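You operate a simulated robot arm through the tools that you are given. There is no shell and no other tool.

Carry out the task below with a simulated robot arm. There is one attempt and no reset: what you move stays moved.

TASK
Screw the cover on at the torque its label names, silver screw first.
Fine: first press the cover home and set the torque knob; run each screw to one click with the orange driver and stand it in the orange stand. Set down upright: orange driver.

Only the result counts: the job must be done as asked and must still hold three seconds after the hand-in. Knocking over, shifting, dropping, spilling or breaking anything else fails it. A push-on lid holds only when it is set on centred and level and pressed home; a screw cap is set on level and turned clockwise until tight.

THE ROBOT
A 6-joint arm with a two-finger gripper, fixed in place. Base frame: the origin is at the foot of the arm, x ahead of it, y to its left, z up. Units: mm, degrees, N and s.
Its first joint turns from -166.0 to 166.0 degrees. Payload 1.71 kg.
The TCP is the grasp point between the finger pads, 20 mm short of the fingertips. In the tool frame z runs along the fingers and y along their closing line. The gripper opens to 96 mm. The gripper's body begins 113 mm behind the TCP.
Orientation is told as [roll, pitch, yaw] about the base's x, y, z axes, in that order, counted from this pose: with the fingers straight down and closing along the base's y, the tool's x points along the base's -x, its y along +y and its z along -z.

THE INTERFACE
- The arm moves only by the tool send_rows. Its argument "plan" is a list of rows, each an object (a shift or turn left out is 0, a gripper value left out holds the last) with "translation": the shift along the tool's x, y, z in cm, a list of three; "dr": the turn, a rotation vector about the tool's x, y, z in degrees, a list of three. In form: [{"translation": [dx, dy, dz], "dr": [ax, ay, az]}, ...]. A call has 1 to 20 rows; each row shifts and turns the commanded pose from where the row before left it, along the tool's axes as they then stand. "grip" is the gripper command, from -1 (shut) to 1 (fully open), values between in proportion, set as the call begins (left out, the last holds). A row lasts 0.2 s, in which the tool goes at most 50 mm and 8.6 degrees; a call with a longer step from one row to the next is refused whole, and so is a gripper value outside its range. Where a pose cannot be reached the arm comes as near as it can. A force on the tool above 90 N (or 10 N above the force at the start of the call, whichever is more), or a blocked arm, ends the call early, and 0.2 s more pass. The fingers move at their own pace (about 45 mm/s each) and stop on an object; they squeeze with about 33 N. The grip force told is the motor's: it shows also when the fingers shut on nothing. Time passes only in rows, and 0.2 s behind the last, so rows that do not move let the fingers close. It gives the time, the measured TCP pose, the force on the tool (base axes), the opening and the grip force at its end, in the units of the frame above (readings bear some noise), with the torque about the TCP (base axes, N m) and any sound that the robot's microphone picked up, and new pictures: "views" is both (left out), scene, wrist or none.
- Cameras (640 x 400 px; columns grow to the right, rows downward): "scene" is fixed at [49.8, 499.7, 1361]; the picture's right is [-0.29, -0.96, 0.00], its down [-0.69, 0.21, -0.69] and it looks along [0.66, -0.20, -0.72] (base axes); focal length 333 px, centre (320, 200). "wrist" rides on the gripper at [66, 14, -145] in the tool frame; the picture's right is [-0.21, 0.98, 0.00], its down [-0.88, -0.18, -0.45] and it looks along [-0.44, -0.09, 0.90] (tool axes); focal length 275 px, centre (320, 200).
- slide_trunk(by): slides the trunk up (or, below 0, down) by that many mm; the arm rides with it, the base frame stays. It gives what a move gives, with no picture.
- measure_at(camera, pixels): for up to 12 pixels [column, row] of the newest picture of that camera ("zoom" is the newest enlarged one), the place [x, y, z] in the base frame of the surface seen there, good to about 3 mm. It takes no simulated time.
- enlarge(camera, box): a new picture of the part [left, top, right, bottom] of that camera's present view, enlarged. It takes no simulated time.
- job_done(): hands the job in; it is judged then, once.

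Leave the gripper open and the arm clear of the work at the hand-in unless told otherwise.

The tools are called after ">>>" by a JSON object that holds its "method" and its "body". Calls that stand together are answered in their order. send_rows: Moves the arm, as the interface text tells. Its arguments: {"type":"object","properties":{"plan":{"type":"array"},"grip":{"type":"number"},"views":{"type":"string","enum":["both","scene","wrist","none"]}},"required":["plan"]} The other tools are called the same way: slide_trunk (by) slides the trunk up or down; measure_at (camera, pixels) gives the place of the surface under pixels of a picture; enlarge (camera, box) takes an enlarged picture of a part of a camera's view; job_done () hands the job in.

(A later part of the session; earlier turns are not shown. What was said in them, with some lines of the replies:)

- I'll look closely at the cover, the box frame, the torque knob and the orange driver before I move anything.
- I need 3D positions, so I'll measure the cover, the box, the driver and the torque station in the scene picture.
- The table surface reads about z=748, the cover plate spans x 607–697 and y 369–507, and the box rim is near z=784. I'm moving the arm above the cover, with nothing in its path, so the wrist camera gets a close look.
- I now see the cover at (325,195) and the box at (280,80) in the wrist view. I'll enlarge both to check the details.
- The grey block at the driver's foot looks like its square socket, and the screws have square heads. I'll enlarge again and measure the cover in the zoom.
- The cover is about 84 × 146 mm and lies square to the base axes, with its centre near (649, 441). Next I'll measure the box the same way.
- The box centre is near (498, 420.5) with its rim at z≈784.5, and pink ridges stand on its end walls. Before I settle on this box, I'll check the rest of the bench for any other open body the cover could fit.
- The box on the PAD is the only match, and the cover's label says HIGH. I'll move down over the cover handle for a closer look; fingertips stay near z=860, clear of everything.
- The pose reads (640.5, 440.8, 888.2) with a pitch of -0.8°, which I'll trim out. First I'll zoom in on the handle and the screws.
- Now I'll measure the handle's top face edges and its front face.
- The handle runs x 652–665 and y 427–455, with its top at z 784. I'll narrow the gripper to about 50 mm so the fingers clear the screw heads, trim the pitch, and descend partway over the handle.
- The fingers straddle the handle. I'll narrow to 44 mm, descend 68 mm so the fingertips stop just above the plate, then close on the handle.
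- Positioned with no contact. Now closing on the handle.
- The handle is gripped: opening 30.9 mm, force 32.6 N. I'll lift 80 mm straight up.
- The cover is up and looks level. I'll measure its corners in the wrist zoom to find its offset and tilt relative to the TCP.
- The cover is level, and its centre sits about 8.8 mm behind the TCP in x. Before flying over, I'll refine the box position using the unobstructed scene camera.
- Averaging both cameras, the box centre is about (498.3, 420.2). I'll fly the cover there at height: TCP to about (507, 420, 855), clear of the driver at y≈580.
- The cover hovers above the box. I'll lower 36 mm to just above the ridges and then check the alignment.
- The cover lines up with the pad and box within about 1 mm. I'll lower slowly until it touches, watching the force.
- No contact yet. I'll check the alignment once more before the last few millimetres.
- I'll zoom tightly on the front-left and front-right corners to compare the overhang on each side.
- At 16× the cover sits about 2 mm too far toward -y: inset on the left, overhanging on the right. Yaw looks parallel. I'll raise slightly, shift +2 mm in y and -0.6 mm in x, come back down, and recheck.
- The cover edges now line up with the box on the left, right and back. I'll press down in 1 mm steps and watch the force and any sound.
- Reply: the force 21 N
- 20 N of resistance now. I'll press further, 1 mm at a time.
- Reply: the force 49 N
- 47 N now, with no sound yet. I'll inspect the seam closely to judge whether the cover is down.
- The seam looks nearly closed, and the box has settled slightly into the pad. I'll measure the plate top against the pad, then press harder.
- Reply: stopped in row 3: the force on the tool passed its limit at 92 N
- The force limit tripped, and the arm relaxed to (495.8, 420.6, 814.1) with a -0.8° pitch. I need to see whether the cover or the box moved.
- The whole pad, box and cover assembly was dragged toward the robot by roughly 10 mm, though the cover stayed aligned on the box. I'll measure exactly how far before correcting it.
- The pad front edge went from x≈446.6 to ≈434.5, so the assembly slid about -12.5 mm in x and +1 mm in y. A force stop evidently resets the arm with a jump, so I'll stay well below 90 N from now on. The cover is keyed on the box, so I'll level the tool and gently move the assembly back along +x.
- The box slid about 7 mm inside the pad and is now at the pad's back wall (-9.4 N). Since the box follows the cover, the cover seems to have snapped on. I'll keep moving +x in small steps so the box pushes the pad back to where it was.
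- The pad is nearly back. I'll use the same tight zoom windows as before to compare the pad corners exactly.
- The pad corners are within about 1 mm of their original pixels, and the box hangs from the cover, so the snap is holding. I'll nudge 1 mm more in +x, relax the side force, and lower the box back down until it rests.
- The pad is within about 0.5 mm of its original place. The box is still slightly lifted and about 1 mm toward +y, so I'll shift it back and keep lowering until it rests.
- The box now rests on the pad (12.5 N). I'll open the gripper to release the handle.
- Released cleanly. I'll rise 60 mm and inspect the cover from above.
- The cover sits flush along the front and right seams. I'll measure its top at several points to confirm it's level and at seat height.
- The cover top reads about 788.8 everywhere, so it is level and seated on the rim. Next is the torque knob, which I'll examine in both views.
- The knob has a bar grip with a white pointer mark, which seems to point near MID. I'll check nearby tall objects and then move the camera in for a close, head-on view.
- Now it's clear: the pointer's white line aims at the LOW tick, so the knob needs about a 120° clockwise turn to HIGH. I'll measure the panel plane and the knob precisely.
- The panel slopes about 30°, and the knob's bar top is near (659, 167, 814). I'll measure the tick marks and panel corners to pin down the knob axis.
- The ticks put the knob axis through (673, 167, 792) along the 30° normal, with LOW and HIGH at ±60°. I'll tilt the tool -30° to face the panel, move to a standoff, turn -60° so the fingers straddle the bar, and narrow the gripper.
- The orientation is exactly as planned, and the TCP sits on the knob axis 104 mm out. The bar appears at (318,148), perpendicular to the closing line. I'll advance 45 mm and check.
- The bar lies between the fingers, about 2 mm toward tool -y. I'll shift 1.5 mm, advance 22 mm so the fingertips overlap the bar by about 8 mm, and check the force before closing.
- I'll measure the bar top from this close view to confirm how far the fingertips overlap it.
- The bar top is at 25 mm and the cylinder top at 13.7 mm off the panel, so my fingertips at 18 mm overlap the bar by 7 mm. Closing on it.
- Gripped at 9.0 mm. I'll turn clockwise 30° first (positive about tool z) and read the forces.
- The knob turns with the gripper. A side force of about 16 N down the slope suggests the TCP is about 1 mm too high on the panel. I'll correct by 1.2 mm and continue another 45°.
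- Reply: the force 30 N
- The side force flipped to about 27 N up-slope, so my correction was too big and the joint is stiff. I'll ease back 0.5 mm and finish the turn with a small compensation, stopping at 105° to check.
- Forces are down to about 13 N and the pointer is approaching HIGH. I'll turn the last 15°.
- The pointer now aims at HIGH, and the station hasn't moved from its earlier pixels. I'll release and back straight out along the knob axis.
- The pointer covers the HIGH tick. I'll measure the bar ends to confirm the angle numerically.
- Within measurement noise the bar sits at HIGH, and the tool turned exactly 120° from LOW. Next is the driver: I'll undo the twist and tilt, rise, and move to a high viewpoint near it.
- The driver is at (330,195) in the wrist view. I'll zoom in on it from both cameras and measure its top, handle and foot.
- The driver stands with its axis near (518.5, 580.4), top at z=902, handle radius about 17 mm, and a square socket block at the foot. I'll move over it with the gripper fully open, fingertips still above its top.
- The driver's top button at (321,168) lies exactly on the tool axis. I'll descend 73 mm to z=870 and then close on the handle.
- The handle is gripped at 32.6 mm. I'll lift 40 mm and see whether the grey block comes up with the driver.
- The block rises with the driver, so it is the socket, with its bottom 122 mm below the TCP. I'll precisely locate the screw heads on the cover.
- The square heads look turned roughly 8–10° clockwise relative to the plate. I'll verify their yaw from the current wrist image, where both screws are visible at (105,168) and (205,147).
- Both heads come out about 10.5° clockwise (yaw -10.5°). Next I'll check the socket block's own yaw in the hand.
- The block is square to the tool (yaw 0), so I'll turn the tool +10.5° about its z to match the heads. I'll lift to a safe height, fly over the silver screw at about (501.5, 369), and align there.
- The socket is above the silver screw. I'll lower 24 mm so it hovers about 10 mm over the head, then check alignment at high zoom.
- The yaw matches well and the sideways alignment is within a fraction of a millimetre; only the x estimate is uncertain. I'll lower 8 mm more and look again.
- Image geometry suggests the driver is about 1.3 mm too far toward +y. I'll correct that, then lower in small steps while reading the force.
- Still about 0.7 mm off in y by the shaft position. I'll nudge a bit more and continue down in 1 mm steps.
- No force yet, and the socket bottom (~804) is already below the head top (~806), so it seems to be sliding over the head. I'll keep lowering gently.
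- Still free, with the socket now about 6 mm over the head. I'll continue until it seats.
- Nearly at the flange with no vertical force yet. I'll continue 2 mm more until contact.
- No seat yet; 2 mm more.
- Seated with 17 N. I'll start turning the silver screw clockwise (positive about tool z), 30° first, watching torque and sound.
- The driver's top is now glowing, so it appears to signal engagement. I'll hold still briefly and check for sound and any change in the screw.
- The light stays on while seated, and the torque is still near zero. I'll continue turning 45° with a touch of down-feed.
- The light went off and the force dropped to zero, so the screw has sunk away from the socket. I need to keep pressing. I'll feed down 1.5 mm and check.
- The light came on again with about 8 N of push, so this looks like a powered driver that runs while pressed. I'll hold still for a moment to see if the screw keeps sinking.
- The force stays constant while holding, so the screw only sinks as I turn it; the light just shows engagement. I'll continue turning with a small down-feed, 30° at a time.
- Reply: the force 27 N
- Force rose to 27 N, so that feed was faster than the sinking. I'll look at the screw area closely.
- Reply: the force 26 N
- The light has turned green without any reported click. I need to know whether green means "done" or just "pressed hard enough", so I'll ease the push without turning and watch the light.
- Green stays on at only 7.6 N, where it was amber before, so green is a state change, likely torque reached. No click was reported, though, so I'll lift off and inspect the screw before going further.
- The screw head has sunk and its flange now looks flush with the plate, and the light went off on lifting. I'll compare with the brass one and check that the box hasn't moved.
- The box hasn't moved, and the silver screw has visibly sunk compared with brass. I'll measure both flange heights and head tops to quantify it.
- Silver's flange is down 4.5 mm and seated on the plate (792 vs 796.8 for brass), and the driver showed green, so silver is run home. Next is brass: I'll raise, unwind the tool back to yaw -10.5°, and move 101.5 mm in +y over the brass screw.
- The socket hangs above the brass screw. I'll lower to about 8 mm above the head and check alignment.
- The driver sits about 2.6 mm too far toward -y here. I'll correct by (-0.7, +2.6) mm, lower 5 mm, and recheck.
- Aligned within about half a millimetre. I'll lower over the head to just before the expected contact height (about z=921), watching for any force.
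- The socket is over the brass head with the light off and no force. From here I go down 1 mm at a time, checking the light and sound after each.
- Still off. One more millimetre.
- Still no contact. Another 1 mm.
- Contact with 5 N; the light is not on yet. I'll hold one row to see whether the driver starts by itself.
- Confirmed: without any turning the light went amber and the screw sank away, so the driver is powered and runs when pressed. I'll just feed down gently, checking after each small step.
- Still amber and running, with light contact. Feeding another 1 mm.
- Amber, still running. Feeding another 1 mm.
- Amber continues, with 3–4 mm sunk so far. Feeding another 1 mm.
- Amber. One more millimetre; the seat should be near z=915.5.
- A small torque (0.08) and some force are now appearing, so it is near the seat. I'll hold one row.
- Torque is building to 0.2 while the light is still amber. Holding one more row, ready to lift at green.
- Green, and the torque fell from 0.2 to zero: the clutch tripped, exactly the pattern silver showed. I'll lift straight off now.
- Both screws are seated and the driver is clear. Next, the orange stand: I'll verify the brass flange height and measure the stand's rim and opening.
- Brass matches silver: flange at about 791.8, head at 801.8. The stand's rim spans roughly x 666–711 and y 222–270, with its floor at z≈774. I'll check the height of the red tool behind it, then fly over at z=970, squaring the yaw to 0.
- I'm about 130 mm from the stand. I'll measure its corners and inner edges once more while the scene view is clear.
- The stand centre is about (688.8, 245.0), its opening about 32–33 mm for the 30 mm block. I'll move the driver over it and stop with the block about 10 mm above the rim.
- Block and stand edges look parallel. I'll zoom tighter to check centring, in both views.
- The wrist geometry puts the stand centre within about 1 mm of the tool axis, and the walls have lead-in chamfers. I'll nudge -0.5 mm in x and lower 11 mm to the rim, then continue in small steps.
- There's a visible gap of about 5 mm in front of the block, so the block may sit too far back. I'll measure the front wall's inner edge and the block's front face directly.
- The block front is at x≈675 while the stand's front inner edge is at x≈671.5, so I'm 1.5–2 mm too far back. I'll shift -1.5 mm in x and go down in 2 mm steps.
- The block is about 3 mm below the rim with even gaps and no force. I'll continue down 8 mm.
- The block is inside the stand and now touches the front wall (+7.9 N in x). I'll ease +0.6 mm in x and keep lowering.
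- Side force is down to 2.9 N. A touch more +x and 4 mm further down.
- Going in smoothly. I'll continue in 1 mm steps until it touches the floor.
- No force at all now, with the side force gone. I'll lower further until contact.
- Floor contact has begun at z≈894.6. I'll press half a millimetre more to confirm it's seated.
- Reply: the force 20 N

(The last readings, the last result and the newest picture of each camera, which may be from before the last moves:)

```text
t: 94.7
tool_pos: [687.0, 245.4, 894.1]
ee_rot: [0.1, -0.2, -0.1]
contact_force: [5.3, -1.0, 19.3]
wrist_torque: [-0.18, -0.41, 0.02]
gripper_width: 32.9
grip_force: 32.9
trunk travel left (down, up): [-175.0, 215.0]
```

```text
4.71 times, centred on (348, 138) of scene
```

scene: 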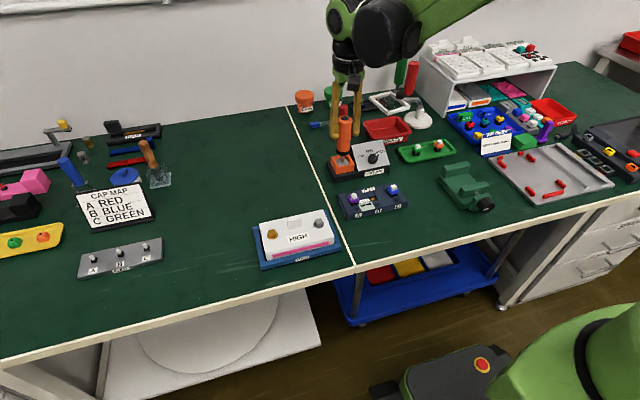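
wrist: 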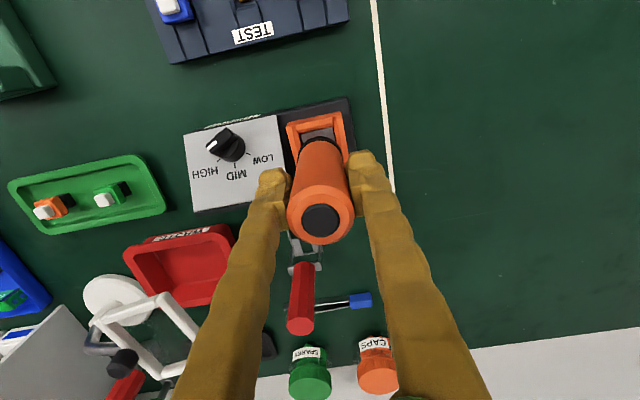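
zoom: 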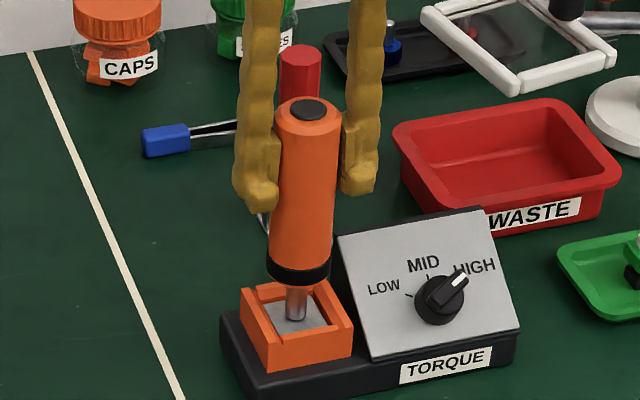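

19 N confirms it stands on the floor of the stand. I'll relieve the push and open the gripper.

>>> {"method": "send_rows", "body": {"plan": [{"translation": [0, 0, -0.08]}, {"translation": [0, 0, 0]}], "views": "none"}}

>>> {"method": "send_rows", "body": {"plan": [{"translation": [0, 0, 0]}, {"translation": [0, 0, 0]}, {"translation": [0, 0, 0]}], "grip": 0.3, "views": "both"}}

>>> {"method": "enlarge", "body": {"camera": "scene", "box": [320, 95, 375, 180]}}

```text
t: 95.3
tool_pos: [687.7, 246.7, 894.4]
ee_rot: [0.1, -0.1, 0.0]
contact_force: [4.7, -1.1, 12.1]
wrist_torque: [-0.15, -0.41, -0.01]
gripper_width: 32.7
grip_force: 32.6
trunk travel left (down, up): [-175.0, 215.0]
```

```text
t: 96.1
tool_pos: [686.9, 246.1, 893.6]
ee_rot: [0.1, 0.0, -0.1]
contact_force: [0.3, 0.3, 0.4]
wrist_torque: [-0.01, -0.02, 0.0]
gripper_width: 62.6
grip_force: 0.1
trunk travel left (down, up): [-175.0, 215.0]
```

scene: 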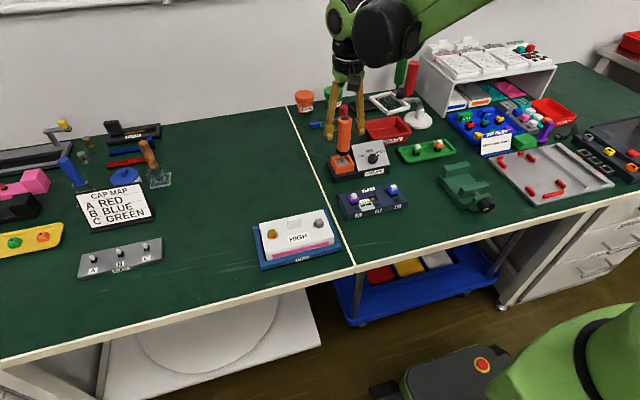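
wrist: 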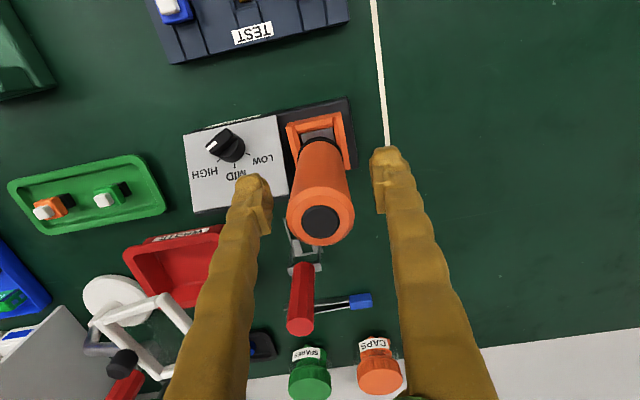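

```text
4.71 times, centred on (348, 138) of scene
```

zoom: 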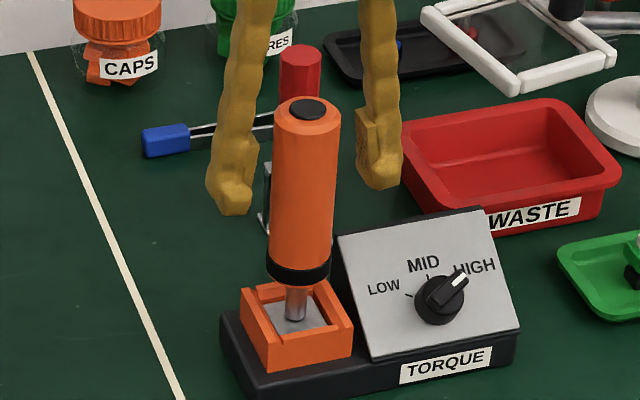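

The driver stands upright on its own. I'll raise the gripper straight up, well clear of its top.

>>> {"method": "send_rows", "body": {"plan": [{"translation": [0, 0, -2.0]}, {"translation": [0, 0, -3.0]}, {"translation": [0, 0, -3.5]}, {"translation": [0, 0, -3.5]}, {"translation": [0, 0, -3.0]}, {"translation": [2.0, 0, -2.0]}, {"translation": [3.0, 0, 0]}, {"translation": [3.5, 0, 0]}, {"translation": [0, 0, 0]}], "grip": 0.3, "views": "both"}}

>>> {"method": "enlarge", "body": {"camera": "scene", "box": [320, 95, 400, 190]}}

>>> {"method": "enlarge", "body": {"camera": "scene", "box": [248, 201, 346, 271]}}

```text
t: 98.1
tool_pos: [601.3, 243.4, 1063.6]
ee_rot: [0.1, -0.1, -0.1]
contact_force: [-0.1, -0.2, -0.1]
wrist_torque: [0.05, -0.01, 0.03]
gripper_width: 62.4
grip_force: 0.0
trunk travel left (down, up): [-175.0, 215.0]
```

scene: 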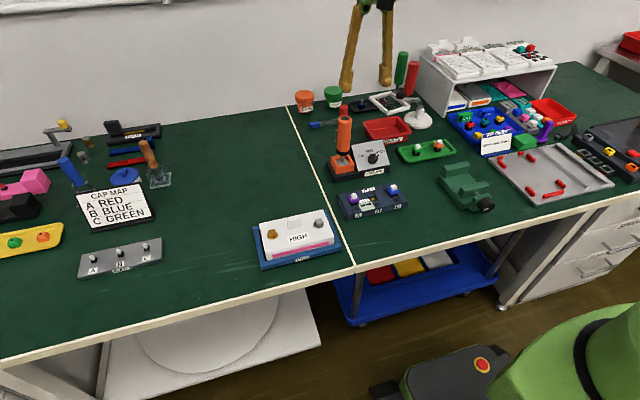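
wrist: 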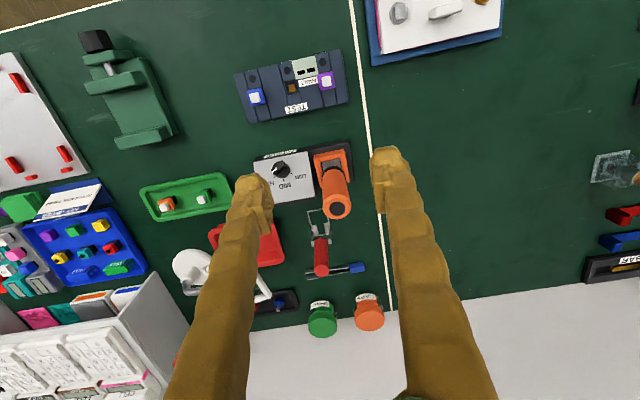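

```text
4.21 times, centred on (360, 142) of scene
```

zoom: 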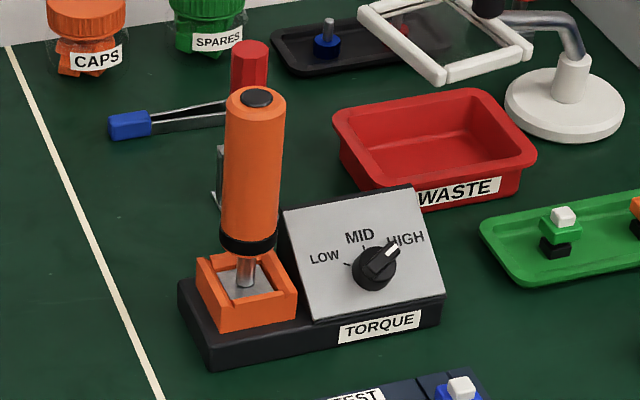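

```text
5.71 times, centred on (297, 236) of scene
```

zoom: 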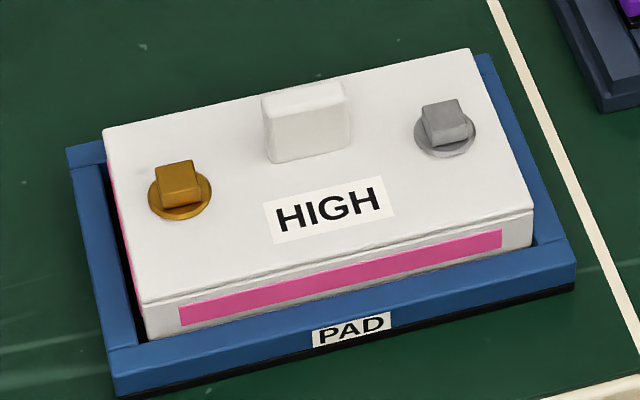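

Everything checks out: the cover is flush with both screws seated, the knob is at HIGH, the driver stands upright in the orange stand, and the pad is back in place. I'll open the gripper fully and move a bit further clear before handing in.

>>> {"method": "send_rows", "body": {"plan": [{"translation": [3.0, 0, -1.0]}, {"translation": [3.0, 0, -1.0]}, {"translation": [3.0, 0, 0]}, {"translation": [0, 0, 0]}, {"translation": [0, 0, 0]}], "grip": 1, "views": "both"}}

>>> {"method": "enlarge", "body": {"camera": "scene", "box": [320, 95, 400, 190]}}

```text
t: 99.3
tool_pos: [513.1, 245.4, 1083.1]
ee_rot: [0.1, 0.0, 0.0]
contact_force: [-0.4, 0.6, -0.1]
wrist_torque: [0.0, 0.01, 0.0]
gripper_width: 95.7
grip_force: 0.1
trunk travel left (down, up): [-175.0, 215.0]
```

scene: 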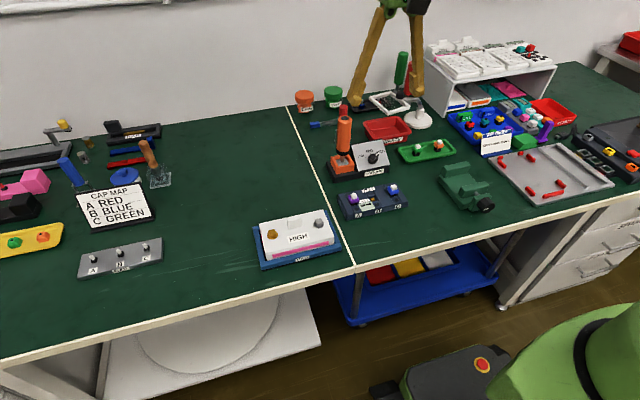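
wrist: 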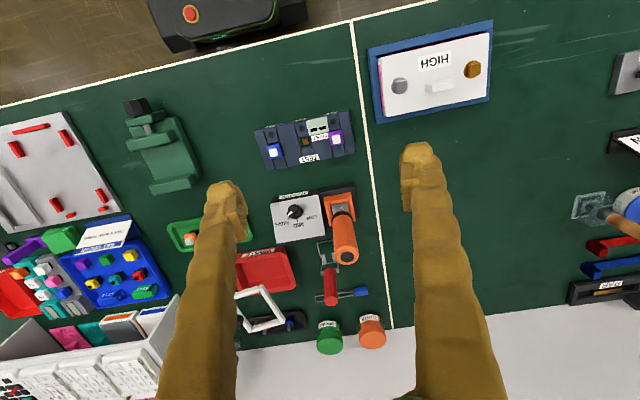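

```text
4.21 times, centred on (360, 142) of scene
```

zoom: 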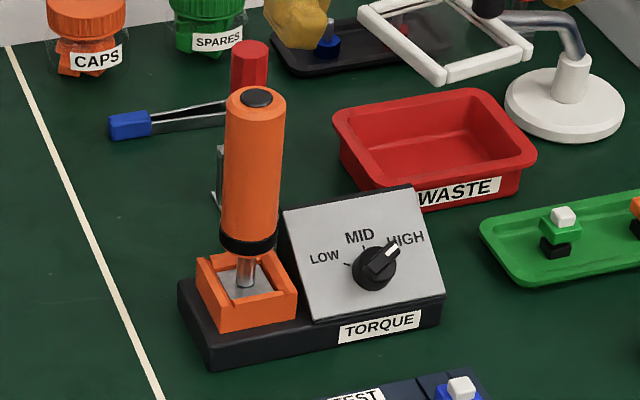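

The gripper is open and the arm is clear. The driver stands steady in the orange stand, the knob is at HIGH, and the cover is home with both screws seated. Handing in.

>>> {"method": "job_done", "body": {}}

```text
The job is handed in.
```

I finished every step and handed the job in, but two things could still count against it: I never heard a click, and I bumped the pad.

- **Cover:** it is pressed home on the box and sits level and flush, with its label facing front.
- **Torque knob:** it is turned from LOW to HIGH, as the label says.
- **Screws:** I ran silver first, then brass, with the orange driver. Both are down about 4.5 mm and seated on the plate.
- **Driver:** it stands upright in the orange stand. The gripper is open and the arm is clear.

**No click heard:** the microphone reported no sound on either screw. I took the driver's light turning green as the click. On brass I also saw the torque build and then drop to zero. I kept the driver pressed on silver for up to about 2 seconds after its light went green, because I was still working out how the driver behaves. I saw no sign of a second click, but I can't rule one out.

**Pad bumped:** while I was pressing the cover, the force limit tripped and the arm dragged the pad, box and cover about 12 mm toward the robot. I pushed the pad back to within about 0.5 mm of where it started. The box sits about 1 mm off its original spot inside the pad.
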